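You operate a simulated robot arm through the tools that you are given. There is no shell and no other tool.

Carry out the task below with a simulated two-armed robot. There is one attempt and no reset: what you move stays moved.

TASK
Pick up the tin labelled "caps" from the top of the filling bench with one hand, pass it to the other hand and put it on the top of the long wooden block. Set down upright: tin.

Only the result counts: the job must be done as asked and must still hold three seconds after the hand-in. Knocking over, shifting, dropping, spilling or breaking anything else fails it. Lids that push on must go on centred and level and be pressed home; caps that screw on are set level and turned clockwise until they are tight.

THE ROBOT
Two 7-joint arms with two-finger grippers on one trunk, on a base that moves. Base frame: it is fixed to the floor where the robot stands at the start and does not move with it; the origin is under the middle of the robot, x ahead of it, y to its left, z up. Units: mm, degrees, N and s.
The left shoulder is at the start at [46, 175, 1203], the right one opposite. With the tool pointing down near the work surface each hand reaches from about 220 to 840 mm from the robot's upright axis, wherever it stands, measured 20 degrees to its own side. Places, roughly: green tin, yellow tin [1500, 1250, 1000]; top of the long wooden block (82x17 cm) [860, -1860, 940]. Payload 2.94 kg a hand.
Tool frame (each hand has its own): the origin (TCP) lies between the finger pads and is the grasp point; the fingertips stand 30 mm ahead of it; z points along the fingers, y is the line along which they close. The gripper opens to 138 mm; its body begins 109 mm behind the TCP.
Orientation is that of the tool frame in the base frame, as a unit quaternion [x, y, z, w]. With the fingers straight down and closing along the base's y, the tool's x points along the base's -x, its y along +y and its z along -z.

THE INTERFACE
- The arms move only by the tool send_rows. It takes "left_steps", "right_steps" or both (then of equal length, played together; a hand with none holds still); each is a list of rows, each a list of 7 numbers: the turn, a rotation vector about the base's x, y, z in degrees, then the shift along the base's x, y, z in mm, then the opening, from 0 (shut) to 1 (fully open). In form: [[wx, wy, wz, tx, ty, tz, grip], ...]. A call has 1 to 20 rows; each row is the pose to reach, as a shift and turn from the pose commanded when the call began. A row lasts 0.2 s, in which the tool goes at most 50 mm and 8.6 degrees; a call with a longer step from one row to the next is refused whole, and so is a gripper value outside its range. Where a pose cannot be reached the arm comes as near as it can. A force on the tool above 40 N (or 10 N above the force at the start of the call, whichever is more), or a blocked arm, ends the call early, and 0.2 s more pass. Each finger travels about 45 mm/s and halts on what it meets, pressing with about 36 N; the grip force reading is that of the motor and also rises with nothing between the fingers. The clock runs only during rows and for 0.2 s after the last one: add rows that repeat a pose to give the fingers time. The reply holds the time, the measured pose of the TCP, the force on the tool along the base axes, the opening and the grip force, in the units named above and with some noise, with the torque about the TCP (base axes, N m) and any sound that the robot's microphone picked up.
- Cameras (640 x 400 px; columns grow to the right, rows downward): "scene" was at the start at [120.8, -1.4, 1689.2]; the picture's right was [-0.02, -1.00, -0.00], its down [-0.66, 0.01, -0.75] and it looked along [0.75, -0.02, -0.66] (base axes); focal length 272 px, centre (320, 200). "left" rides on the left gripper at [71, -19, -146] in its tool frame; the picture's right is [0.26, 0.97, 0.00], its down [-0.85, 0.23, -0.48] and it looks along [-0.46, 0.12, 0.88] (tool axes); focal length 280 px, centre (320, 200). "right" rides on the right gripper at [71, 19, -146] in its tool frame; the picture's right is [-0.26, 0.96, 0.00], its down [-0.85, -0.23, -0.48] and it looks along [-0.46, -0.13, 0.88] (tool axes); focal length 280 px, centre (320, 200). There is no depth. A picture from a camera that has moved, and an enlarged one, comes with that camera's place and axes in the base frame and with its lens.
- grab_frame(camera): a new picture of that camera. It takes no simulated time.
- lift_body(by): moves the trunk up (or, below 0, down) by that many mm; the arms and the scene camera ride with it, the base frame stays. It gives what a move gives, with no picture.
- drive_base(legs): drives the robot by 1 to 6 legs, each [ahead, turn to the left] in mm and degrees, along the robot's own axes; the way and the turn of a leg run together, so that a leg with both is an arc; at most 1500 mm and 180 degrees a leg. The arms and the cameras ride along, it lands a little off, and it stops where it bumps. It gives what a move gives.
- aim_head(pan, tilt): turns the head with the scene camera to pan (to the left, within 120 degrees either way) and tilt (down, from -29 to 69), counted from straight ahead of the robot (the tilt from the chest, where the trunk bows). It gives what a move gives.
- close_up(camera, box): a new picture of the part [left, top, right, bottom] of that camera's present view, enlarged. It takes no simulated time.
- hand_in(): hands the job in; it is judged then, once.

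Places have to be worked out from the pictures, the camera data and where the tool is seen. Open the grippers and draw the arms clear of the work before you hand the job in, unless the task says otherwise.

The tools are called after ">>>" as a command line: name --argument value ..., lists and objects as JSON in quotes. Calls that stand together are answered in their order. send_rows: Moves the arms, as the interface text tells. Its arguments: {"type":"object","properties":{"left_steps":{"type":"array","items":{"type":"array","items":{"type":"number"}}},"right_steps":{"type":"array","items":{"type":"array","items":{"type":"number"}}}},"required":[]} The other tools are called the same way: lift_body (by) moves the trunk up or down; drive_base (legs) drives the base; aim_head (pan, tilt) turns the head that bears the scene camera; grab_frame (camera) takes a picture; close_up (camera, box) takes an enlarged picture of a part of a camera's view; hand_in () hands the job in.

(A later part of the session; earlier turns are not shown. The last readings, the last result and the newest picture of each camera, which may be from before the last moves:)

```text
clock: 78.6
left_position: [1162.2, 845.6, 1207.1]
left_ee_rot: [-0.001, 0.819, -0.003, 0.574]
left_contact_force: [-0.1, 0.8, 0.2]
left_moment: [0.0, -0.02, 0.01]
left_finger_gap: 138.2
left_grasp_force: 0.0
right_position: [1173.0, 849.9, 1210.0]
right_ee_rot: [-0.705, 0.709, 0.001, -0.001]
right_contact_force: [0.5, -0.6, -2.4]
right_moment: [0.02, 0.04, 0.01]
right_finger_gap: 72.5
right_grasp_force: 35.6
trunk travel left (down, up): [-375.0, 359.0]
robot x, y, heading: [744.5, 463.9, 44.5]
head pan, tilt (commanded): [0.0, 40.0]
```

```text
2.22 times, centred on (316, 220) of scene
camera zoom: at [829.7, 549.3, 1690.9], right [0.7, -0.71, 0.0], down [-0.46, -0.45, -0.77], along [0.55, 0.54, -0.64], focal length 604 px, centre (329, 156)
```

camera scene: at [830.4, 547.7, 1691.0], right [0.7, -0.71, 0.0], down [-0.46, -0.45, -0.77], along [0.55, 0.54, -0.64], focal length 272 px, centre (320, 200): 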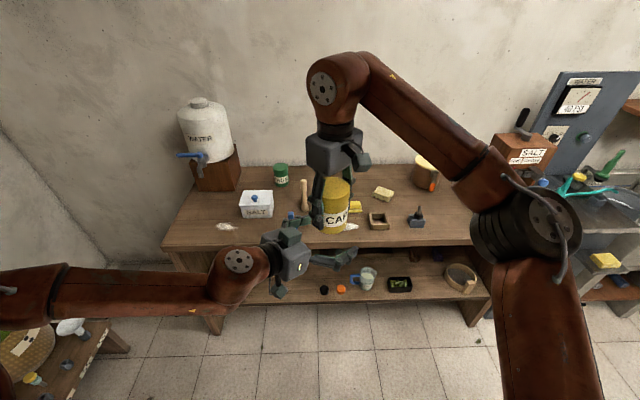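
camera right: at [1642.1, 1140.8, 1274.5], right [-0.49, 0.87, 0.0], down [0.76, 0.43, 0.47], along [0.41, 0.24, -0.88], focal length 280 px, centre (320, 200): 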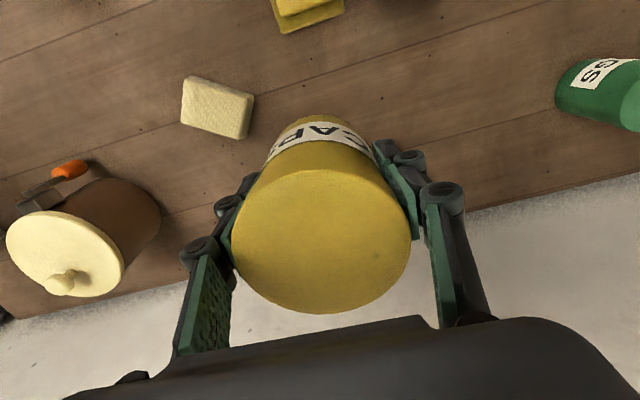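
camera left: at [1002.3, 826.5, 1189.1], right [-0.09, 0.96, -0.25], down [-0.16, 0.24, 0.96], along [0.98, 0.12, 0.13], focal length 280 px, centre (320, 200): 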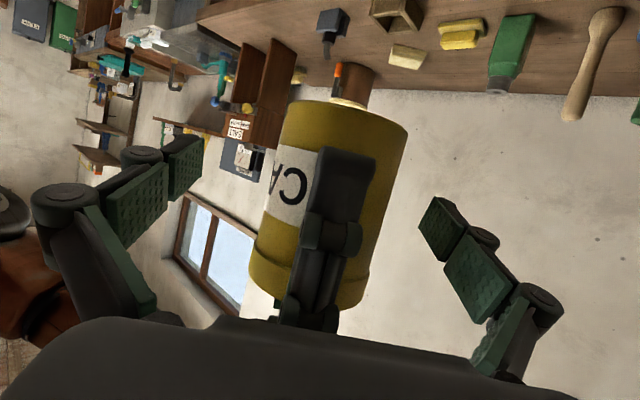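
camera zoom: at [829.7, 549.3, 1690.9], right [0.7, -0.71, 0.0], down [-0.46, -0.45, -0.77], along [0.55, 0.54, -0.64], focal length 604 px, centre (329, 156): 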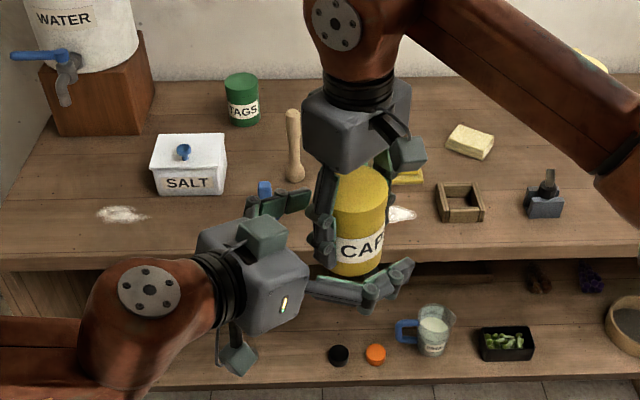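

The tin now stands between the open left fingers, all forces at rest. I close the left gripper on it while the right keeps holding.

>>> send_rows --left_steps '[[0, 0, 0, 0, 0, 0, 0.75], [0, 0, 0, 0, 0, 0, 0.6], [0, 0, 0, 0, 0, 0, 0.45], [0, 0, 0, 0, 0, 0, 0.3], [0, 0, 0, 0, 0, 0, 0.15], [0, 0, 0, 0, 0, 0, 0], [0, 0, 0, 0, 0, 0, 0]]'

>>> grab_frame --camera "left"

>>> close_up --camera "scene" --box '[220, 130, 412, 310]'

```text
clock: 80.2
left_position: [1163.1, 849.0, 1207.8]
left_ee_rot: [-0.002, 0.819, -0.002, 0.574]
left_contact_force: [1.9, 20.6, 2.1]
left_moment: [0.31, -0.05, -0.14]
left_finger_gap: 70.3
left_grasp_force: 35.4
right_position: [1171.3, 849.8, 1210.1]
right_ee_rot: [-0.706, 0.708, 0.001, -0.002]
right_contact_force: [-1.2, -19.8, -2.9]
right_moment: [-0.37, 0.05, 0.33]
right_finger_gap: 70.9
right_grasp_force: 36.3
trunk travel left (down, up): [-375.0, 359.0]
robot x, y, heading: [744.8, 463.6, 44.8]
head pan, tilt (commanded): [0.0, 40.0]
```

```text
taken
camera left: at [1002.7, 827.7, 1189.3], right [-0.09, 0.96, -0.25], down [-0.16, 0.23, 0.96], along [0.98, 0.13, 0.13], focal length 280 px, centre (320, 200)
```

left: 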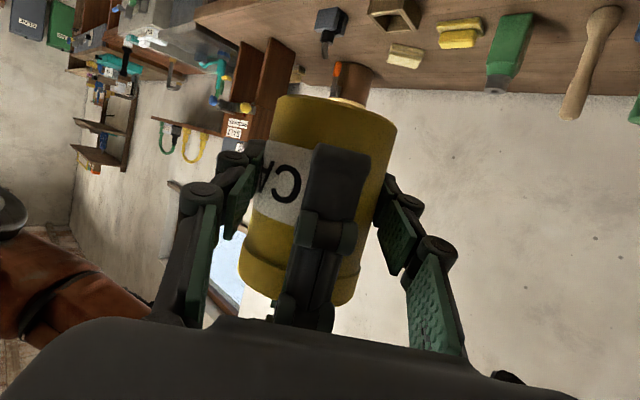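

```text
2.22 times, centred on (316, 220) of scene
camera zoom: at [829.8, 549.4, 1690.9], right [0.7, -0.71, 0.0], down [-0.46, -0.45, -0.77], along [0.55, 0.54, -0.64], focal length 604 px, centre (329, 156)
```

zoom: 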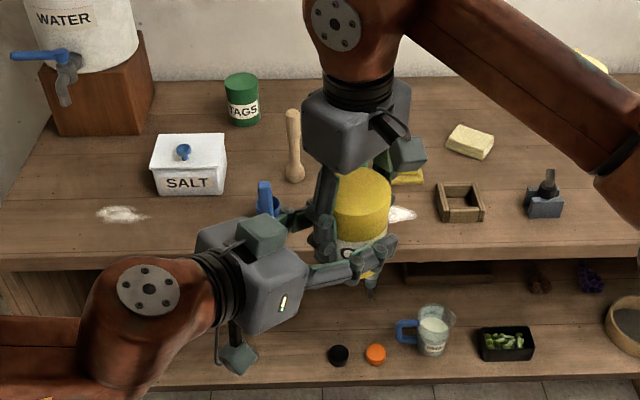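

Left holds the tin (gap 70.3 mm, 35 N), with about 20 N of sideways strain between the hands. I move the right hand 3.5 mm in -y to take out that strain before letting go.

>>> send_rows --right_steps '[[0, 0, 0, 0, -1.5, 0, 0], [0, 0, 0, 0, -3, 0, 0], [0, 0, 0, 0, -3.5, 0, 0]]'

```text
clock: 81.0
left_position: [1163.4, 844.2, 1207.8]
left_ee_rot: [0.0, 0.819, -0.003, 0.574]
left_contact_force: [3.9, 11.9, 4.6]
left_moment: [0.74, -0.05, -0.12]
left_finger_gap: 70.1
left_grasp_force: 35.9
right_position: [1172.0, 846.9, 1209.0]
right_ee_rot: [-0.706, 0.709, 0.001, -0.001]
right_contact_force: [-4.8, -11.7, -7.1]
right_moment: [-0.75, 0.0, 0.16]
right_finger_gap: 70.8
right_grasp_force: 36.2
trunk travel left (down, up): [-375.0, 359.0]
robot x, y, heading: [742.5, 464.5, 44.5]
head pan, tilt (commanded): [0.0, 40.0]
```

The strain dropped to 12 N with both hands holding. I now open the right gripper to about 104 mm to hand the tin over.

>>> send_rows --right_steps '[[0, 0, 0, 0, 0, 0, 0.54], [0, 0, 0, 0, 0, 0, 0.6], [0, 0, 0, 0, 0, 0, 0.66], [0, 0, 0, 0, 0, 0, 0.72], [0, 0, 0, 0, 0, 0, 0.75], [0, 0, 0, 0, 0, 0, 0.75]]'

>>> grab_frame --camera "left"

>>> close_up --camera "scene" --box '[220, 130, 412, 310]'

>>> grab_frame --camera "right"

```text
clock: 82.4
left_position: [1161.9, 847.0, 1205.4]
left_ee_rot: [-0.001, 0.819, -0.003, 0.574]
left_contact_force: [0.3, 1.1, -0.4]
left_moment: [0.05, 0.02, 0.0]
left_finger_gap: 70.5
left_grasp_force: 36.1
right_position: [1171.5, 847.6, 1210.3]
right_ee_rot: [-0.705, 0.709, 0.0, 0.0]
right_contact_force: [1.6, -0.4, 0.4]
right_moment: [-0.01, -0.02, -0.02]
right_finger_gap: 103.3
right_grasp_force: 0.1
trunk travel left (down, up): [-375.0, 359.0]
robot x, y, heading: [744.5, 461.5, 44.5]
head pan, tilt (commanded): [0.0, 40.0]
```

```text
taken
camera left: at [1002.4, 826.5, 1189.1], right [-0.09, 0.96, -0.25], down [-0.16, 0.24, 0.96], along [0.98, 0.12, 0.13], focal length 280 px, centre (320, 200)
```

left: 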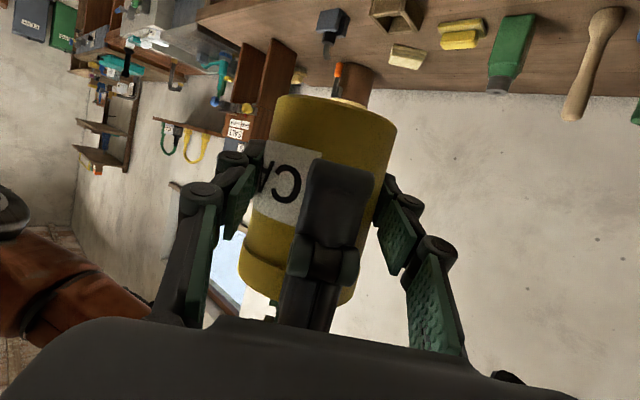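

```text
2.22 times, centred on (316, 220) of scene
camera zoom: at [829.9, 549.4, 1690.9], right [0.7, -0.71, 0.0], down [-0.46, -0.45, -0.77], along [0.55, 0.54, -0.64], focal length 604 px, centre (329, 156)
```

zoom: 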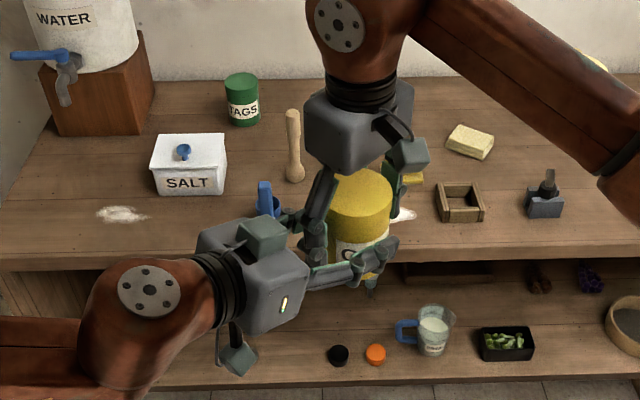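

```text
taken
camera right: at [1152.3, 776.3, 1356.3], right [-0.96, 0.27, 0.0], down [0.24, 0.85, 0.48], along [0.13, 0.46, -0.88], focal length 280 px, centre (320, 200)
```

right: 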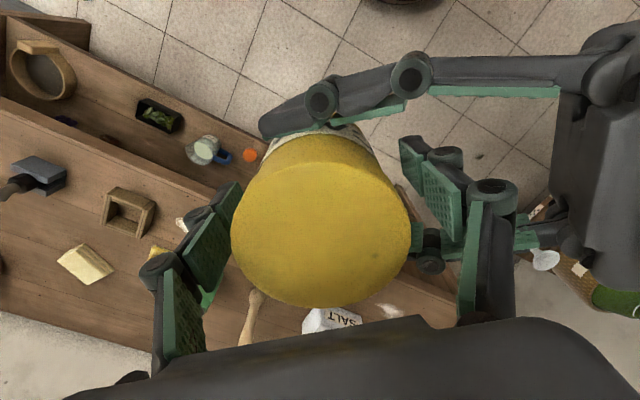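

Left alone holds the tin upright, and the right pads are clear on both sides. I raise the right hand straight up first, then slide it off toward -y above the left finger.

>>> send_rows --right_steps '[[0, 0, 0, 0, 0, 12, 0.75], [0, 0, 0, 0, 0, 26, 0.75], [0, 0, 0, 0, 0, 40, 0.75], [0, 0, 0, 0, 0, 54, 0.75], [0, 0, 0, 0, -3, 66, 0.75], [0, 0, 0, 0, -14, 78, 0.75], [0, 0, 0, 0, -28, 90, 0.75], [0, 0, 0, 0, -45, 102, 0.75], [0, 0, 0, 0, -70, 110, 0.75]]'

>>> close_up --camera "scene" --box '[220, 80, 476, 310]'

>>> grab_frame --camera "left"

```text
clock: 84.4
left_position: [1163.3, 845.6, 1206.3]
left_ee_rot: [0.001, 0.82, -0.003, 0.573]
left_contact_force: [-0.9, -0.8, 0.3]
left_moment: [0.05, 0.03, 0.03]
left_finger_gap: 70.2
left_grasp_force: 36.3
right_position: [1171.1, 776.0, 1319.3]
right_ee_rot: [-0.705, 0.709, 0.0, -0.001]
right_contact_force: [-0.4, 0.3, 0.5]
right_moment: [0.05, 0.0, 0.0]
right_finger_gap: 103.4
right_grasp_force: 0.1
trunk travel left (down, up): [-375.0, 359.0]
robot x, y, heading: [746.3, 466.0, 44.5]
head pan, tilt (commanded): [0.0, 40.0]
```

```text
1.74 times, centred on (348, 195) of scene
camera zoom: at [830.2, 547.7, 1691.0], right [0.7, -0.71, 0.0], down [-0.46, -0.45, -0.77], along [0.55, 0.54, -0.64], focal length 472 px, centre (271, 209)
```

zoom: 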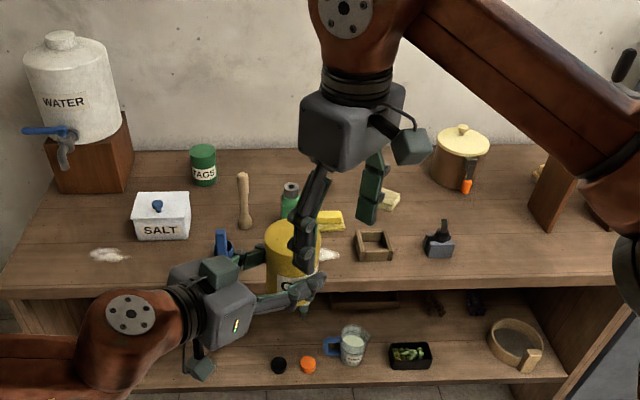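

```text
taken
camera left: at [1002.6, 825.3, 1189.5], right [-0.09, 0.96, -0.25], down [-0.16, 0.24, 0.96], along [0.98, 0.12, 0.13], focal length 280 px, centre (320, 200)
```

left: 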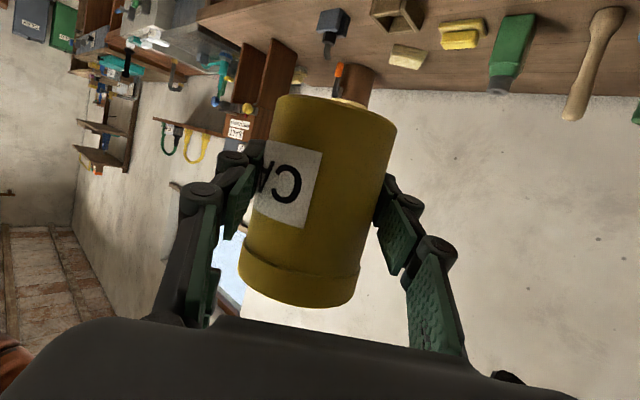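

The handover worked: the tin is upright in the left hand. I now bring the right hand to a tucked place on the right side and turn it back.

>>> send_rows --right_steps '[[0, 0, -7.5, 9, -35, 0, 0.75], [0, 0, -15, 18, -70, 0, 0.75], [0, 0, -22.5, 27, -105, -10, 0.75], [0, 0, -30, 37, -140, -25, 0.75], [0, 0, -37.5, 46, -170, -45, 0.6], [0, 0, -45, 55, -187, -60, 0.5], [0, 0, -45, 55, -187, -60, 0.5]]'

>>> aim_head --pan -60 --tilt 30

>>> grab_frame --camera "scene"

>>> aim_head --pan -105 --tilt 30

>>> grab_frame --camera "scene"

```text
clock: 86.0
left_position: [1162.5, 846.3, 1205.4]
left_ee_rot: [0.0, 0.819, -0.003, 0.574]
left_contact_force: [-0.5, 0.8, 0.0]
left_moment: [0.0, -0.04, 0.0]
left_finger_gap: 70.4
left_grasp_force: 35.9
right_position: [1224.8, 588.4, 1259.0]
right_ee_rot: [-0.381, 0.925, -0.001, 0.0]
right_contact_force: [0.2, -0.6, -0.4]
right_moment: [-0.05, -0.02, -0.02]
right_finger_gap: 68.9
right_grasp_force: 0.1
trunk travel left (down, up): [-375.0, 359.0]
robot x, y, heading: [745.8, 465.6, 44.8]
head pan, tilt (commanded): [0.0, 40.0]
```

```text
clock: 87.3
left_position: [1162.6, 846.1, 1205.3]
left_ee_rot: [0.0, 0.819, -0.003, 0.573]
left_contact_force: [1.0, -0.3, -0.5]
left_moment: [0.01, 0.02, 0.0]
left_finger_gap: 70.4
left_grasp_force: 36.1
right_position: [1225.4, 588.5, 1260.0]
right_ee_rot: [-0.38, 0.925, 0.0, -0.001]
right_contact_force: [-0.3, 0.6, 0.5]
right_moment: [-0.03, -0.01, -0.02]
right_finger_gap: 69.0
right_grasp_force: 0.1
trunk travel left (down, up): [-375.0, 359.0]
robot x, y, heading: [741.8, 465.2, 44.4]
head pan, tilt (commanded): [-60.0, 30.0]
```

```text
taken
camera scene: at [856.6, 465.5, 1706.2], right [-0.27, -0.96, 0.0], down [-0.48, 0.13, -0.87], along [0.83, -0.23, -0.5], focal length 272 px, centre (320, 200)
```

scene: 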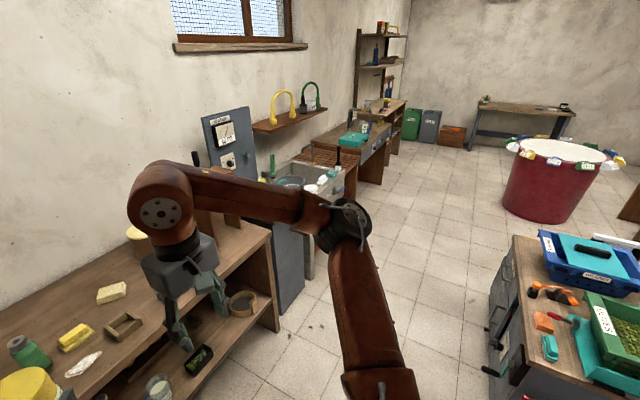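

```text
clock: 88.5
left_position: [1163.0, 846.8, 1205.9]
left_ee_rot: [-0.001, 0.819, -0.003, 0.573]
left_contact_force: [0.2, 1.0, 0.0]
left_moment: [0.0, 0.05, -0.02]
left_finger_gap: 70.4
left_grasp_force: 36.1
right_position: [1225.0, 588.5, 1260.4]
right_ee_rot: [-0.38, 0.925, 0.002, 0.0]
right_contact_force: [-0.4, -0.2, 0.4]
right_moment: [-0.02, -0.04, 0.01]
right_finger_gap: 69.0
right_grasp_force: 0.0
trunk travel left (down, up): [-375.0, 359.0]
robot x, y, heading: [744.5, 463.3, 44.6]
head pan, tilt (commanded): [-105.0, 30.0]
```

```text
taken
camera scene: at [814.2, 410.8, 1706.3], right [-0.87, -0.49, 0.0], down [-0.25, 0.43, -0.87], along [0.43, -0.75, -0.5], focal length 272 px, centre (320, 200)
```

scene: 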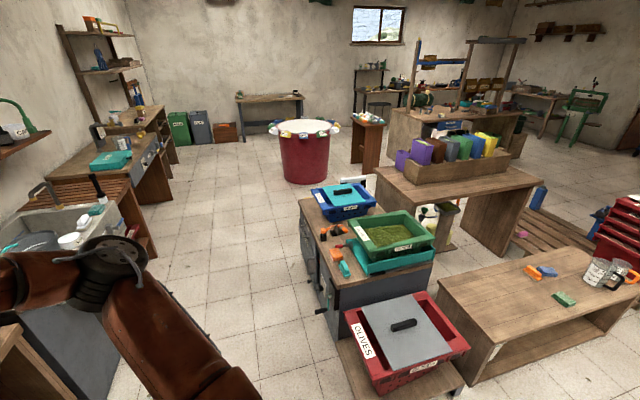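

The route is visible now. I enlarge the region around the block bench to measure free floor behind it.

>>> close_up --camera "scene" --box '[250, 90, 570, 290]'

>>> close_up --camera "scene" --box '[340, 60, 560, 200]'

```text
2.00 times, centred on (410, 190) of scene
camera zoom: at [814.2, 410.8, 1706.3], right [-0.87, -0.49, 0.0], down [-0.25, 0.43, -0.87], along [0.43, -0.75, -0.5], focal length 543 px, centre (140, 220)
```

zoom: 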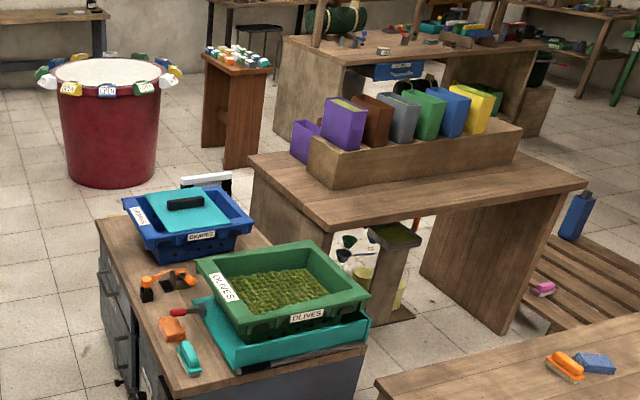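

```text
2.86 times, centred on (450, 130) of scene
camera zoom: at [814.2, 410.8, 1706.3], right [-0.87, -0.49, 0.0], down [-0.25, 0.43, -0.87], along [0.43, -0.75, -0.5], focal length 776 px, centre (-51, 400)
```

zoom: 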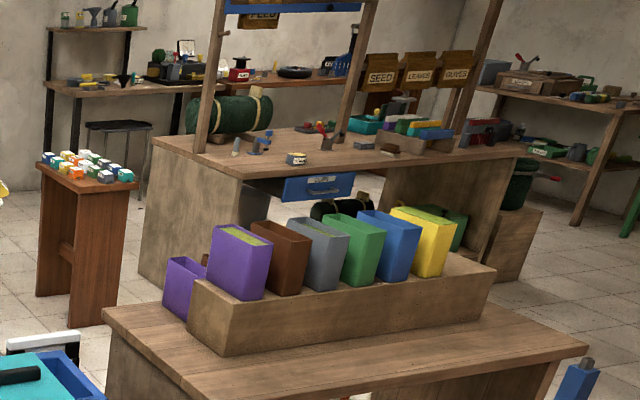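

The free floor behind the block bench is about 1.5 m deep and the way round the olive cabinet is some 1.3 m wide. I turn right about 70 degrees and drive 740 mm toward that passage.

>>> drive_base --legs '[[0, -70], [740, 0]]'

>>> aim_head --pan -20 --tilt 30

>>> grab_frame --camera "scene"

>>> aim_head --pan 40 --tilt 40

>>> grab_frame --camera "scene"

```text
clock: 95.5
left_position: [1904.5, -125.4, 1205.8]
left_ee_rot: [0.473, 0.669, -0.334, 0.467]
left_contact_force: [0.4, -0.9, 0.1]
left_moment: [-0.05, 0.01, -0.03]
left_finger_gap: 70.3
left_grasp_force: 36.0
right_position: [1683.1, -271.6, 1260.2]
right_ee_rot: [0.224, 0.975, 0.001, 0.0]
right_contact_force: [0.3, 0.0, 0.4]
right_moment: [-0.01, 0.02, 0.01]
right_finger_gap: 69.2
right_grasp_force: 0.0
trunk travel left (down, up): [-375.0, 359.0]
robot x, y, heading: [1403.4, 140.2, -25.8]
head pan, tilt (commanded): [-105.0, 30.0]
```

```text
clock: 97.1
left_position: [1904.4, -126.4, 1205.6]
left_ee_rot: [0.472, 0.669, -0.334, 0.467]
left_contact_force: [-0.2, -0.3, 1.1]
left_moment: [0.03, 0.06, -0.01]
left_finger_gap: 70.5
left_grasp_force: 35.7
right_position: [1682.2, -271.1, 1259.6]
right_ee_rot: [0.224, 0.975, 0.001, 0.0]
right_contact_force: [-0.4, 0.2, 0.4]
right_moment: [0.02, -0.02, 0.01]
right_finger_gap: 68.9
right_grasp_force: 0.0
trunk travel left (down, up): [-375.0, 359.0]
robot x, y, heading: [1408.1, 145.8, -25.8]
head pan, tilt (commanded): [-20.0, 30.0]
```

```text
taken
camera scene: at [1499.8, 62.7, 1706.2], right [-0.72, -0.7, 0.0], down [-0.35, 0.36, -0.87], along [0.6, -0.62, -0.5], focal length 272 px, centre (320, 200)
```

scene: 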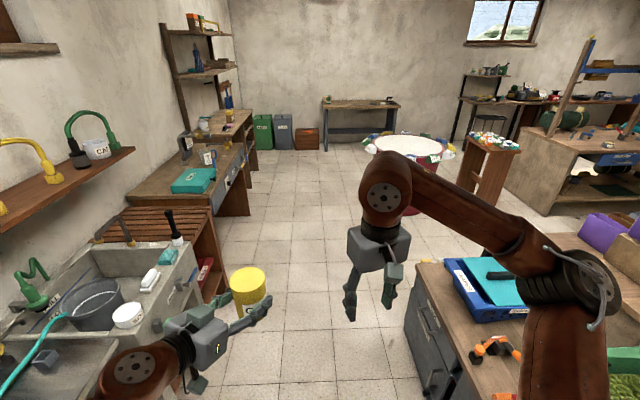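

```text
clock: 98.4
left_position: [1904.7, -125.4, 1206.4]
left_ee_rot: [0.472, 0.669, -0.334, 0.467]
left_contact_force: [-0.6, 0.1, -0.4]
left_moment: [-0.01, 0.01, 0.02]
left_finger_gap: 70.2
left_grasp_force: 36.2
right_position: [1682.4, -270.7, 1260.1]
right_ee_rot: [0.223, 0.975, 0.001, 0.0]
right_contact_force: [0.7, 0.4, 0.2]
right_moment: [-0.02, 0.02, 0.01]
right_finger_gap: 69.1
right_grasp_force: 0.0
trunk travel left (down, up): [-375.0, 359.0]
robot x, y, heading: [1402.5, 144.8, -25.9]
head pan, tilt (commanded): [40.0, 40.0]
```

```text
taken
camera scene: at [1519.4, 148.3, 1690.9], right [0.24, -0.97, 0.0], down [-0.62, -0.16, -0.77], along [0.74, 0.19, -0.64], focal length 272 px, centre (320, 200)
```

scene: 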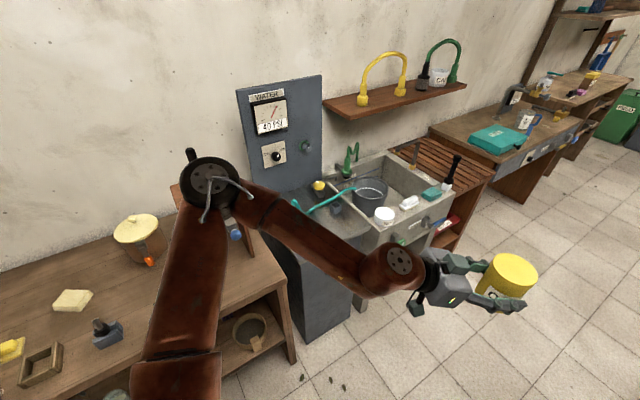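

The left elbow and tin are clear of the bench and sinks. I turn another 18 degrees right and drive 1000 mm down the passage, then look again.

>>> drive_base --legs '[[0, -17.8], [1000, 0]]'

>>> aim_head --pan -50 --tilt 35

>>> grab_frame --camera "scene"

>>> aim_head --pan 20 --tilt 35

>>> grab_frame --camera "scene"

```text
clock: 104.5
left_position: [2518.0, -923.4, 1205.6]
left_ee_rot: [0.563, 0.595, -0.397, 0.414]
left_contact_force: [0.6, 0.8, 0.0]
left_moment: [-0.01, -0.03, -0.01]
left_finger_gap: 70.4
left_grasp_force: 36.3
right_position: [2263.5, -1001.0, 1259.8]
right_ee_rot: [0.36, 0.933, 0.001, 0.001]
right_contact_force: [-0.8, 0.3, 0.2]
right_moment: [0.01, -0.02, -0.01]
right_finger_gap: 69.0
right_grasp_force: 0.0
trunk travel left (down, up): [-375.0, 359.0]
robot x, y, heading: [2114.8, -524.3, -42.6]
head pan, tilt (commanded): [40.0, 40.0]
```

```text
clock: 106.1
left_position: [2517.2, -925.3, 1206.8]
left_ee_rot: [0.563, 0.595, -0.397, 0.414]
left_contact_force: [-0.5, 0.1, 0.0]
left_moment: [-0.01, -0.01, -0.01]
left_finger_gap: 70.4
left_grasp_force: 36.1
right_position: [2263.3, -1000.5, 1260.9]
right_ee_rot: [0.361, 0.933, 0.001, 0.001]
right_contact_force: [0.2, -0.2, -0.9]
right_moment: [-0.01, 0.01, 0.0]
right_finger_gap: 69.3
right_grasp_force: 0.0
trunk travel left (down, up): [-375.0, 359.0]
robot x, y, heading: [2114.4, -523.4, -42.4]
head pan, tilt (commanded): [-50.0, 35.0]
```

```text
taken
camera scene: at [2137.8, -636.1, 1698.5], right [-1.0, 0.04, 0.0], down [0.02, 0.57, -0.82], along [-0.03, -0.82, -0.57], focal length 272 px, centre (320, 200)
```

scene: 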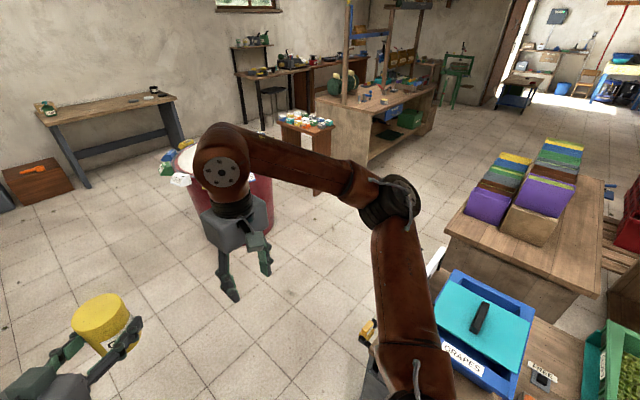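

```text
clock: 107.5
left_position: [2517.7, -924.3, 1205.2]
left_ee_rot: [0.563, 0.595, -0.396, 0.414]
left_contact_force: [0.2, -0.7, -0.8]
left_moment: [0.01, -0.02, -0.01]
left_finger_gap: 70.2
left_grasp_force: 35.7
right_position: [2264.8, -1000.5, 1260.4]
right_ee_rot: [0.361, 0.932, 0.002, 0.0]
right_contact_force: [0.0, 0.6, -0.3]
right_moment: [-0.06, 0.02, -0.01]
right_finger_gap: 68.7
right_grasp_force: 0.1
trunk travel left (down, up): [-375.0, 359.0]
robot x, y, heading: [2117.0, -523.6, -42.4]
head pan, tilt (commanded): [20.0, 35.0]
```

```text
taken
camera scene: at [2222.9, -581.9, 1698.5], right [-0.38, -0.92, 0.0], down [-0.53, 0.22, -0.82], along [0.76, -0.31, -0.57], focal length 272 px, centre (320, 200)
```

scene: 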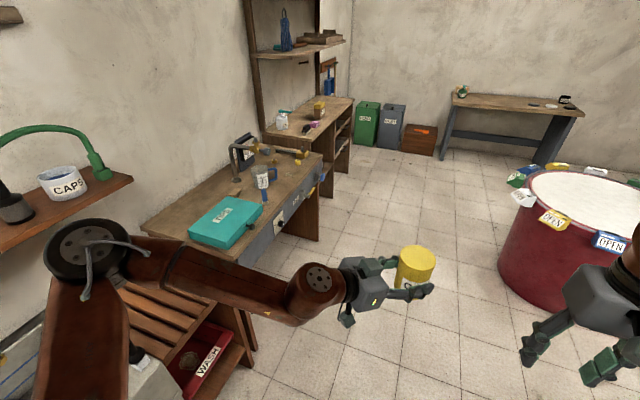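

The passage ahead is clear and the tub lies beyond at about [2650, -2440]. I drive 600 mm more and then turn right 70 degrees toward the space behind the block bench.

>>> drive_base --legs '[[0, -2], [600, 0], [0, -70]]'

>>> aim_head --pan -25 --tilt 35

>>> grab_frame --camera "scene"

>>> aim_head --pan 35 --tilt 35

>>> grab_frame --camera "scene"

```text
clock: 114.3
left_position: [2298.2, -1454.4, 1205.9]
left_ee_rot: [0.804, 0.157, -0.564, 0.107]
left_contact_force: [-0.6, -0.2, 0.2]
left_moment: [-0.02, -0.01, 0.0]
left_finger_gap: 70.3
left_grasp_force: 35.5
right_position: [2143.3, -1239.9, 1259.2]
right_ee_rot: [0.834, 0.551, 0.0, 0.0]
right_contact_force: [0.4, 0.6, 0.1]
right_moment: [0.0, -0.01, -0.02]
right_finger_gap: 68.8
right_grasp_force: 0.1
trunk travel left (down, up): [-375.0, 359.0]
robot x, y, heading: [2542.3, -941.7, -113.2]
head pan, tilt (commanded): [20.0, 35.0]
```

```text
clock: 115.4
left_position: [2298.7, -1453.5, 1206.8]
left_ee_rot: [0.803, 0.159, -0.564, 0.108]
left_contact_force: [0.0, 0.6, -0.4]
left_moment: [-0.01, -0.01, 0.01]
left_finger_gap: 70.4
left_grasp_force: 36.1
right_position: [2143.2, -1238.6, 1260.6]
right_ee_rot: [0.834, 0.551, 0.0, 0.001]
right_contact_force: [-0.9, -0.1, -0.8]
right_moment: [0.0, -0.01, -0.02]
right_finger_gap: 68.9
right_grasp_force: 0.0
trunk travel left (down, up): [-375.0, 359.0]
robot x, y, heading: [2545.5, -939.8, -113.1]
head pan, tilt (commanded): [-25.0, 35.0]
```

```text
taken
camera scene: at [2465.1, -1032.1, 1698.4], right [-0.67, 0.75, 0.0], down [0.43, 0.38, -0.82], along [-0.61, -0.55, -0.57], focal length 272 px, centre (320, 200)
```

scene: 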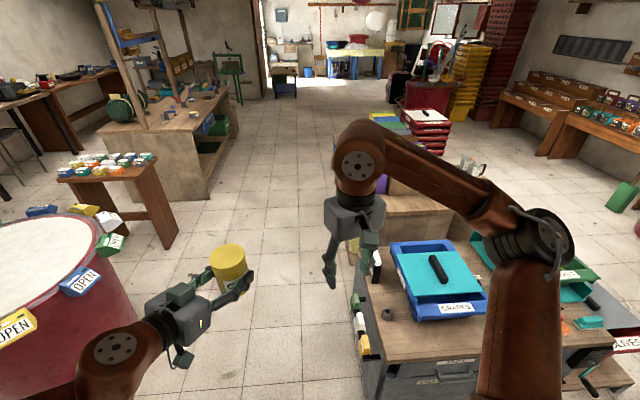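

```text
clock: 116.7
left_position: [2299.0, -1454.8, 1206.3]
left_ee_rot: [0.804, 0.158, -0.564, 0.107]
left_contact_force: [-0.2, -0.5, -0.6]
left_moment: [0.0, -0.04, 0.02]
left_finger_gap: 70.0
left_grasp_force: 36.2
right_position: [2143.5, -1240.4, 1258.8]
right_ee_rot: [0.834, 0.551, 0.001, 0.0]
right_contact_force: [0.2, 0.1, -0.7]
right_moment: [-0.01, 0.01, 0.03]
right_finger_gap: 68.9
right_grasp_force: 0.0
trunk travel left (down, up): [-375.0, 359.0]
robot x, y, heading: [2545.2, -942.8, -113.3]
head pan, tilt (commanded): [35.0, 35.0]
```

```text
taken
camera scene: at [2548.6, -1059.6, 1698.5], right [-0.98, -0.2, 0.0], down [-0.12, 0.56, -0.82], along [0.17, -0.8, -0.57], focal length 272 px, centre (320, 200)
```

scene: 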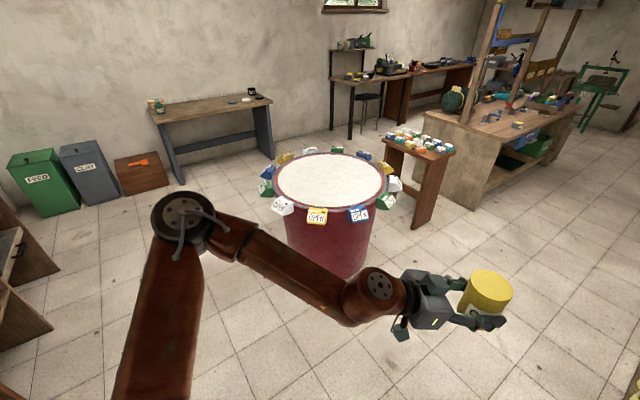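

The corridor behind the block bench is clear. I drive 1400 mm straight ahead, well between the cabinet and the tub.

>>> drive_base --legs '[[1400, 0]]'

>>> aim_head --pan -75 --tilt 35

>>> grab_frame --camera "scene"

>>> aim_head --pan -30 --tilt 35

>>> grab_frame --camera "scene"

```text
clock: 123.8
left_position: [1774.5, -2766.1, 1207.3]
left_ee_rot: [0.801, 0.17, -0.562, 0.116]
left_contact_force: [-0.2, 0.2, -0.3]
left_moment: [0.01, -0.02, -0.01]
left_finger_gap: 69.9
left_grasp_force: 35.9
right_position: [1612.8, -2556.2, 1260.1]
right_ee_rot: [0.827, 0.563, 0.0, 0.001]
right_contact_force: [1.0, 0.0, -0.2]
right_moment: [0.04, -0.01, -0.03]
right_finger_gap: 68.9
right_grasp_force: 0.1
trunk travel left (down, up): [-375.0, 359.0]
robot x, y, heading: [2005.8, -2243.7, -111.3]
head pan, tilt (commanded): [35.0, 35.0]
```

```text
clock: 125.7
left_position: [1774.7, -2764.9, 1206.3]
left_ee_rot: [0.802, 0.169, -0.562, 0.115]
left_contact_force: [-0.6, -0.1, 0.5]
left_moment: [0.0, -0.01, 0.03]
left_finger_gap: 70.4
left_grasp_force: 36.5
right_position: [1613.7, -2555.1, 1260.5]
right_ee_rot: [0.827, 0.562, 0.0, 0.001]
right_contact_force: [-0.3, -0.1, 0.7]
right_moment: [0.0, 0.03, -0.01]
right_finger_gap: 69.0
right_grasp_force: 0.0
trunk travel left (down, up): [-375.0, 359.0]
robot x, y, heading: [2008.5, -2248.7, -111.5]
head pan, tilt (commanded): [-75.0, 35.0]
```

```text
taken
camera scene: at [1905.3, -2268.6, 1698.5], right [0.11, 0.99, 0.0], down [0.57, -0.07, -0.82], along [-0.81, 0.09, -0.57], focal length 272 px, centre (320, 200)
```

scene: 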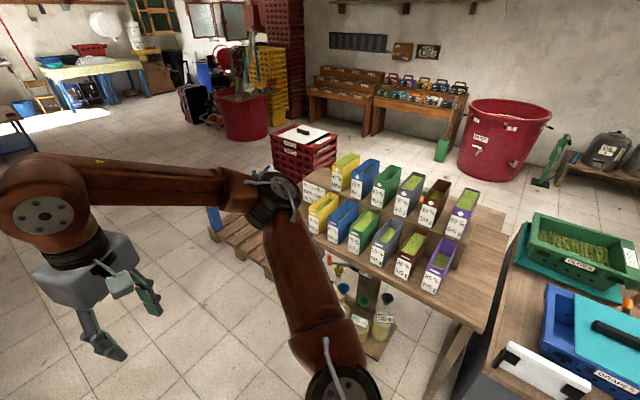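

```text
clock: 126.8
left_position: [1774.5, -2765.6, 1206.7]
left_ee_rot: [0.801, 0.17, -0.562, 0.116]
left_contact_force: [-0.8, 0.3, -1.2]
left_moment: [0.02, 0.0, 0.04]
left_finger_gap: 70.3
left_grasp_force: 35.9
right_position: [1613.0, -2555.1, 1260.2]
right_ee_rot: [0.826, 0.563, 0.0, 0.0]
right_contact_force: [0.1, -0.6, -0.8]
right_moment: [0.01, 0.01, 0.03]
right_finger_gap: 69.0
right_grasp_force: 0.0
trunk travel left (down, up): [-375.0, 359.0]
robot x, y, heading: [2005.9, -2247.2, -111.3]
head pan, tilt (commanded): [-30.0, 35.0]
```

```text
taken
camera scene: at [1923.7, -2333.3, 1698.4], right [-0.62, 0.78, 0.0], down [0.45, 0.36, -0.82], along [-0.64, -0.51, -0.57], focal length 272 px, centre (320, 200)
```

scene: 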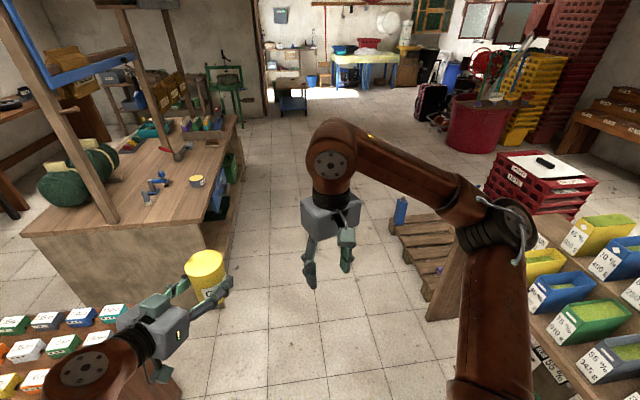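

From behind I see two rows of boxes; I enlarge that view to tell which stand on the block and where its free end is.

>>> aim_head --pan -75 --tilt 35

>>> close_up --camera "scene" --box '[270, 130, 530, 292]'

>>> close_up --camera "scene" --box '[280, 140, 400, 260]'

```text
clock: 127.9
left_position: [1774.4, -2766.0, 1206.8]
left_ee_rot: [0.802, 0.169, -0.562, 0.115]
left_contact_force: [0.9, 0.8, 0.7]
left_moment: [-0.05, 0.0, -0.03]
left_finger_gap: 70.3
left_grasp_force: 36.0
right_position: [1613.0, -2555.5, 1261.3]
right_ee_rot: [0.827, 0.563, 0.0, 0.001]
right_contact_force: [-0.5, -0.8, 0.5]
right_moment: [-0.01, 0.02, -0.03]
right_finger_gap: 69.0
right_grasp_force: 0.1
trunk travel left (down, up): [-375.0, 359.0]
robot x, y, heading: [2008.5, -2245.0, -111.5]
head pan, tilt (commanded): [-75.0, 35.0]
```

```text
2.46 times, centred on (400, 211) of scene
camera zoom: at [1905.3, -2268.7, 1698.5], right [0.11, 0.99, 0.0], down [0.57, -0.07, -0.82], along [-0.81, 0.09, -0.57], focal length 669 px, centre (123, 173)
```

zoom: 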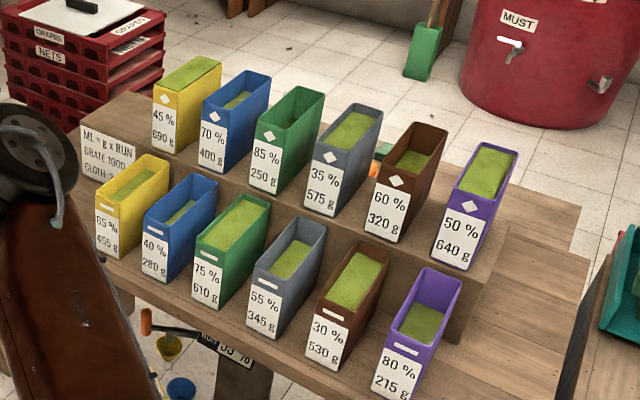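

```text
3.33 times, centred on (340, 200) of scene
camera zoom: at [1905.3, -2268.7, 1698.5], right [0.11, 0.99, 0.0], down [0.57, -0.07, -0.82], along [-0.81, 0.09, -0.57], focal length 905 px, centre (253, 200)
```

zoom: 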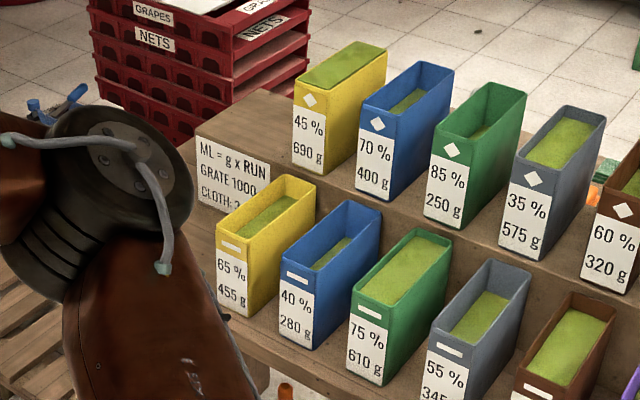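

The block's far end (about 19 cm of its top) is free, and nothing stands on the bench in front of that end; the block end corner is near [628, -2224, 940]. I pull the right hand further back and up, then drive to a point behind that end and turn to face the block.

>>> send_rows --right_steps '[[0, 0, 0, -3, 37, 17, 0.5], [0, 0, 0, -7, 74, 34, 0.5], [0, 0, 0, -10, 111, 50, 0.5], [0, 0, 0, -10, 111, 50, 0.5]]'

>>> drive_base --legs '[[0, -34.3], [910, 0], [0, -78]]'

>>> aim_head --pan 0 --tilt 40

>>> grab_frame --camera "scene"

```text
clock: 128.9
left_position: [1774.0, -2766.5, 1204.9]
left_ee_rot: [0.802, 0.17, -0.562, 0.115]
left_contact_force: [-1.0, -1.5, 0.0]
left_moment: [0.0, 0.05, -0.05]
left_finger_gap: 70.2
left_grasp_force: 35.8
right_position: [1601.4, -2446.3, 1309.2]
right_ee_rot: [0.826, 0.564, 0.001, 0.0]
right_contact_force: [-0.2, 0.0, -0.7]
right_moment: [0.08, 0.02, 0.03]
right_finger_gap: 68.8
right_grasp_force: 0.1
trunk travel left (down, up): [-375.0, 359.0]
robot x, y, heading: [2002.1, -2244.8, -111.7]
head pan, tilt (commanded): [-75.0, 35.0]
```

```text
clock: 138.7
left_position: [853.6, -2346.9, 1206.1]
left_ee_rot: [0.59, -0.567, -0.412, -0.4]
left_contact_force: [0.4, -0.5, 0.3]
left_moment: [-0.02, 0.01, 0.01]
left_finger_gap: 70.4
left_grasp_force: 36.4
right_position: [1214.9, -2304.4, 1311.4]
right_ee_rot: [0.93, -0.367, 0.0, 0.001]
right_contact_force: [-0.8, 0.9, 0.3]
right_moment: [-0.02, 0.03, -0.02]
right_finger_gap: 69.3
right_grasp_force: 0.0
trunk travel left (down, up): [-375.0, 359.0]
robot x, y, heading: [1256.2, -2752.1, 136.9]
head pan, tilt (commanded): [-75.0, 35.0]
```

```text
clock: 140.1
left_position: [852.6, -2346.1, 1207.2]
left_ee_rot: [0.591, -0.567, -0.412, -0.399]
left_contact_force: [0.5, 0.1, 0.0]
left_moment: [0.02, 0.01, 0.01]
left_finger_gap: 70.3
left_grasp_force: 35.6
right_position: [1215.2, -2304.6, 1310.5]
right_ee_rot: [0.93, -0.367, 0.0, 0.001]
right_contact_force: [-0.1, -0.6, -0.2]
right_moment: [0.04, 0.05, -0.01]
right_finger_gap: 68.9
right_grasp_force: 0.2
trunk travel left (down, up): [-375.0, 359.0]
robot x, y, heading: [1251.3, -2750.1, 136.6]
head pan, tilt (commanded): [0.0, 40.0]
```

```text
taken
camera scene: at [1164.9, -2668.1, 1690.9], right [0.69, 0.73, 0.0], down [0.47, -0.44, -0.77], along [-0.56, 0.52, -0.64], focal length 272 px, centre (320, 200)
```

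scene: 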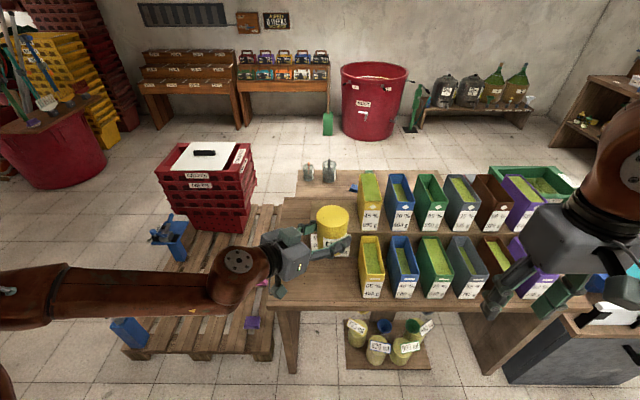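

I face the block squarely now. I enlarge the view of the free end and the tin.

>>> close_up --camera "scene" --box '[250, 150, 410, 310]'

>>> grab_frame --camera "left"

```text
2.50 times, centred on (330, 230) of scene
camera zoom: at [1164.9, -2668.1, 1690.9], right [0.69, 0.73, 0.0], down [0.47, -0.44, -0.77], along [-0.56, 0.52, -0.64], focal length 679 px, centre (295, 125)
```

zoom: 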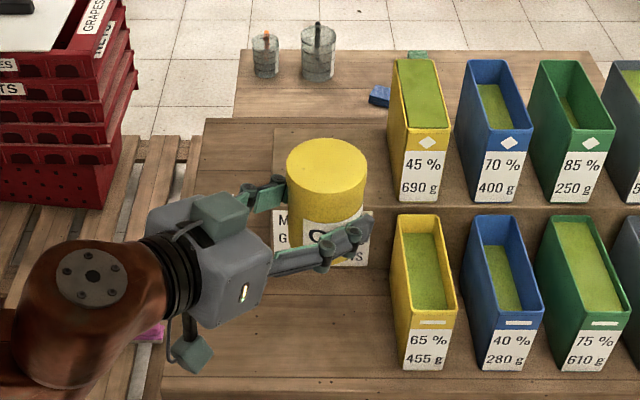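

```text
taken
camera left: at [879.3, -2507.6, 1189.2], right [-0.96, -0.12, -0.25], down [-0.23, -0.17, 0.96], along [-0.16, 0.98, 0.13], focal length 280 px, centre (320, 200)
```

left: 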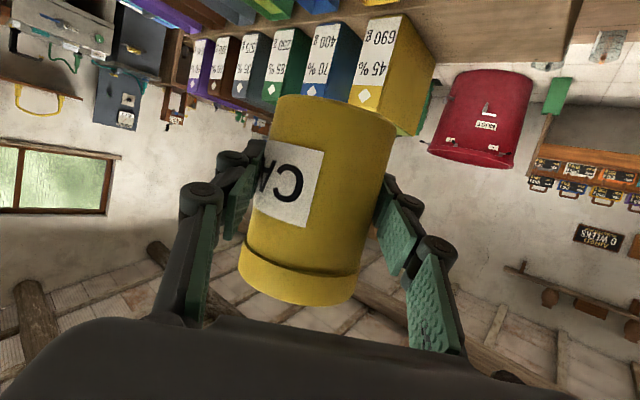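

The block's free end spans from about [566, -2151] inward, so the target for the tin axis is near [626, -2090] with the top at z about 945. I turn 3 degrees right to line it up straight ahead and test stretching the left hand forward here.

>>> drive_base --legs '[[0, -3.3]]'

>>> send_rows --left_steps '[[0, 0, 0, -15, 8, 0, 0], [0, 0, 0, -32, 18, 0, 0], [0, 0, 0, -52, 29, 0, 0], [0, 0, 0, -73, 41, 0, 0], [0, 0, 0, -73, 41, 0, 0]]'

>>> grab_frame --camera "scene"

```text
clock: 141.0
left_position: [877.5, -2324.1, 1207.3]
left_ee_rot: [-0.573, 0.585, 0.399, 0.412]
left_contact_force: [0.8, -0.3, 0.1]
left_moment: [-0.01, 0.03, 0.01]
left_finger_gap: 70.6
left_grasp_force: 36.2
right_position: [1241.5, -2303.2, 1311.0]
right_ee_rot: [0.919, -0.394, 0.0, 0.001]
right_contact_force: [-0.6, -0.4, 0.6]
right_moment: [0.01, 0.01, -0.02]
right_finger_gap: 68.9
right_grasp_force: 0.0
trunk travel left (down, up): [-375.0, 359.0]
robot x, y, heading: [1250.5, -2750.3, 133.5]
head pan, tilt (commanded): [0.0, 40.0]
```

```text
clock: 142.2
left_position: [802.1, -2296.4, 1210.5]
left_ee_rot: [-0.574, 0.584, 0.4, 0.412]
left_contact_force: [0.0, -0.7, -1.8]
left_moment: [-0.04, -0.03, 0.0]
left_finger_gap: 70.3
left_grasp_force: 35.8
left hand out of reach, approached as far as the arm can: row 2, 3, 4, 5
right_position: [1241.4, -2303.7, 1310.4]
right_ee_rot: [0.919, -0.394, -0.001, 0.002]
right_contact_force: [0.5, 0.0, -0.4]
right_moment: [-0.02, 0.0, 0.03]
right_finger_gap: 69.0
right_grasp_force: 0.0
trunk travel left (down, up): [-375.0, 359.0]
robot x, y, heading: [1249.6, -2752.0, 133.7]
head pan, tilt (commanded): [0.0, 40.0]
```

```text
taken
camera scene: at [1170.1, -2663.3, 1690.9], right [0.73, 0.69, 0.0], down [0.44, -0.47, -0.77], along [-0.53, 0.56, -0.64], focal length 272 px, centre (320, 200)
```

scene: 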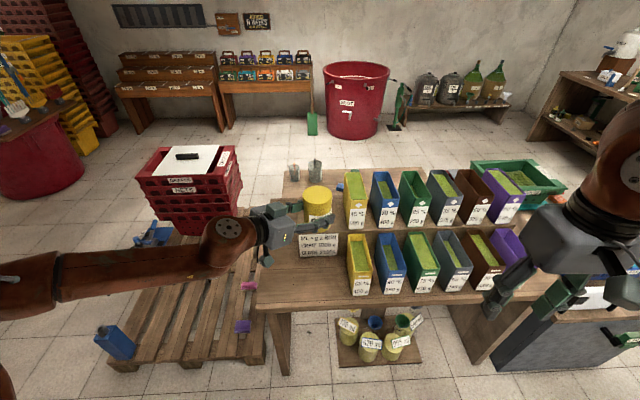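

The stretch works to about 645 mm ahead, limited by the hand's low height. I raise the hand 70 mm, which gives the wrist room, and stretch a bit further.

>>> send_rows --left_steps '[[0, 0, 0, 0, 0, 20, 0], [0, 0, 0, 0, 0, 40, 0], [0, 0, 0, 0, 0, 60, 0], [0, 0, 0, -4, 8, 70, 0], [0, 0, 0, -12, 16, 70, 0], [0, 0, 0, -20, 24, 70, 0], [0, 0, 0, -20, 24, 70, 0]]'

>>> grab_frame --camera "left"

```text
clock: 143.8
left_position: [785.5, -2279.1, 1279.9]
left_ee_rot: [-0.573, 0.585, 0.399, 0.412]
left_contact_force: [0.0, 0.2, -1.9]
left_moment: [-0.03, 0.0, -0.04]
left_finger_gap: 70.1
left_grasp_force: 36.0
left hand out of reach, approached as far as the arm can: row 6, 7
right_position: [1240.9, -2303.5, 1309.9]
right_ee_rot: [0.919, -0.394, -0.001, 0.001]
right_contact_force: [-0.2, 0.9, -0.1]
right_moment: [0.0, -0.03, -0.03]
right_finger_gap: 68.8
right_grasp_force: 0.2
trunk travel left (down, up): [-375.0, 359.0]
robot x, y, heading: [1251.5, -2749.5, 133.5]
head pan, tilt (commanded): [0.0, 40.0]
```

```text
taken
camera left: at [801.6, -2441.7, 1263.0], right [-0.97, -0.07, -0.25], down [-0.24, -0.15, 0.96], along [-0.1, 0.99, 0.13], focal length 280 px, centre (320, 200)
```

left: 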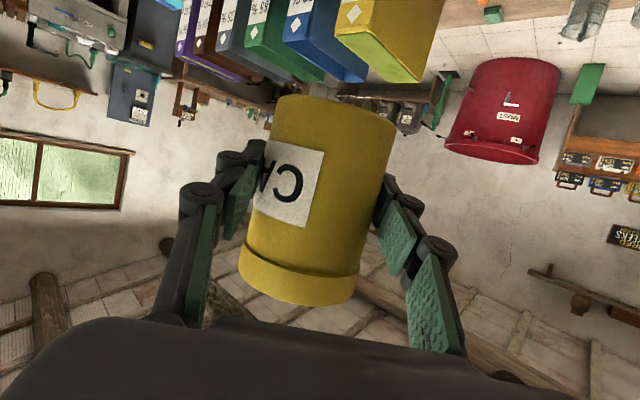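

The hand is at [785, -2279, 1280] with the tin about 240 mm short of its target, straight ahead. I drive forward 240 mm, hands still well above all boxes.

>>> drive_base --legs '[[240, 0]]'

>>> aim_head --pan 0 --tilt 50

>>> grab_frame --camera "scene"

>>> grab_frame --camera "left"

```text
clock: 145.5
left_position: [623.4, -2105.2, 1279.1]
left_ee_rot: [-0.573, 0.586, 0.398, 0.412]
left_contact_force: [-0.4, 0.7, -2.7]
left_moment: [-0.02, -0.01, -0.03]
left_finger_gap: 70.5
left_grasp_force: 35.9
right_position: [1078.8, -2129.5, 1310.4]
right_ee_rot: [0.919, -0.395, 0.0, 0.001]
right_contact_force: [-0.3, 1.4, -0.6]
right_moment: [-0.02, -0.01, 0.01]
right_finger_gap: 69.0
right_grasp_force: 0.2
trunk travel left (down, up): [-375.0, 359.0]
robot x, y, heading: [1091.8, -2581.1, 133.4]
head pan, tilt (commanded): [0.0, 40.0]
```

```text
clock: 146.2
left_position: [623.4, -2106.4, 1281.3]
left_ee_rot: [-0.573, 0.585, 0.399, 0.413]
left_contact_force: [-0.5, -0.3, -1.8]
left_moment: [0.01, 0.01, 0.0]
left_finger_gap: 70.4
left_grasp_force: 36.0
right_position: [1079.9, -2132.5, 1310.6]
right_ee_rot: [0.919, -0.395, 0.0, 0.0]
right_contact_force: [-0.2, -0.8, 0.0]
right_moment: [0.01, 0.03, 0.02]
right_finger_gap: 68.8
right_grasp_force: 0.0
trunk travel left (down, up): [-375.0, 359.0]
robot x, y, heading: [1089.6, -2575.7, 133.3]
head pan, tilt (commanded): [0.0, 50.0]
```

```text
taken
camera scene: at [1012.6, -2496.7, 1676.8], right [0.73, 0.69, 0.0], down [0.53, -0.56, -0.64], along [-0.44, 0.47, -0.77], focal length 272 px, centre (320, 200)
```

scene: 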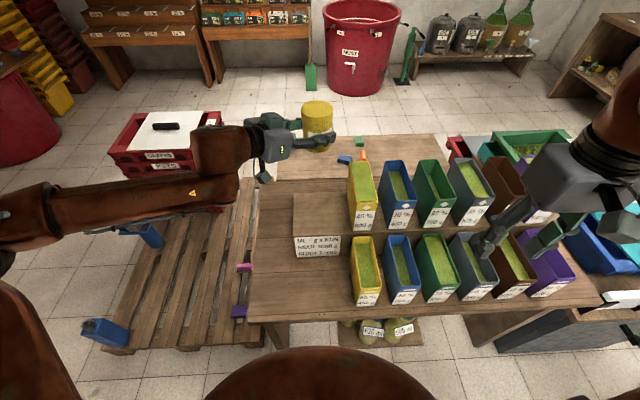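

```text
taken
camera left: at [640.1, -2268.5, 1263.4], right [-0.97, -0.07, -0.25], down [-0.24, -0.15, 0.96], along [-0.1, 0.99, 0.13], focal length 280 px, centre (320, 200)
```

left: 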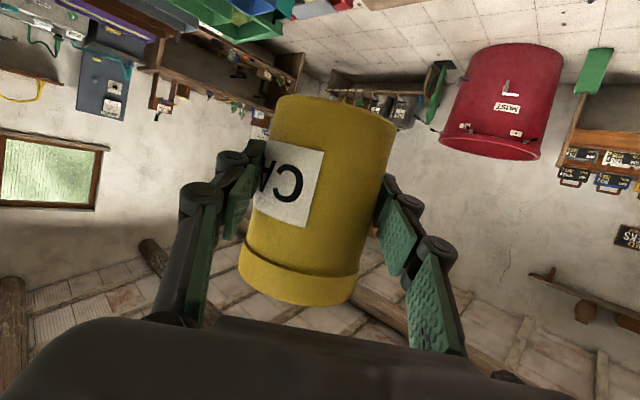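

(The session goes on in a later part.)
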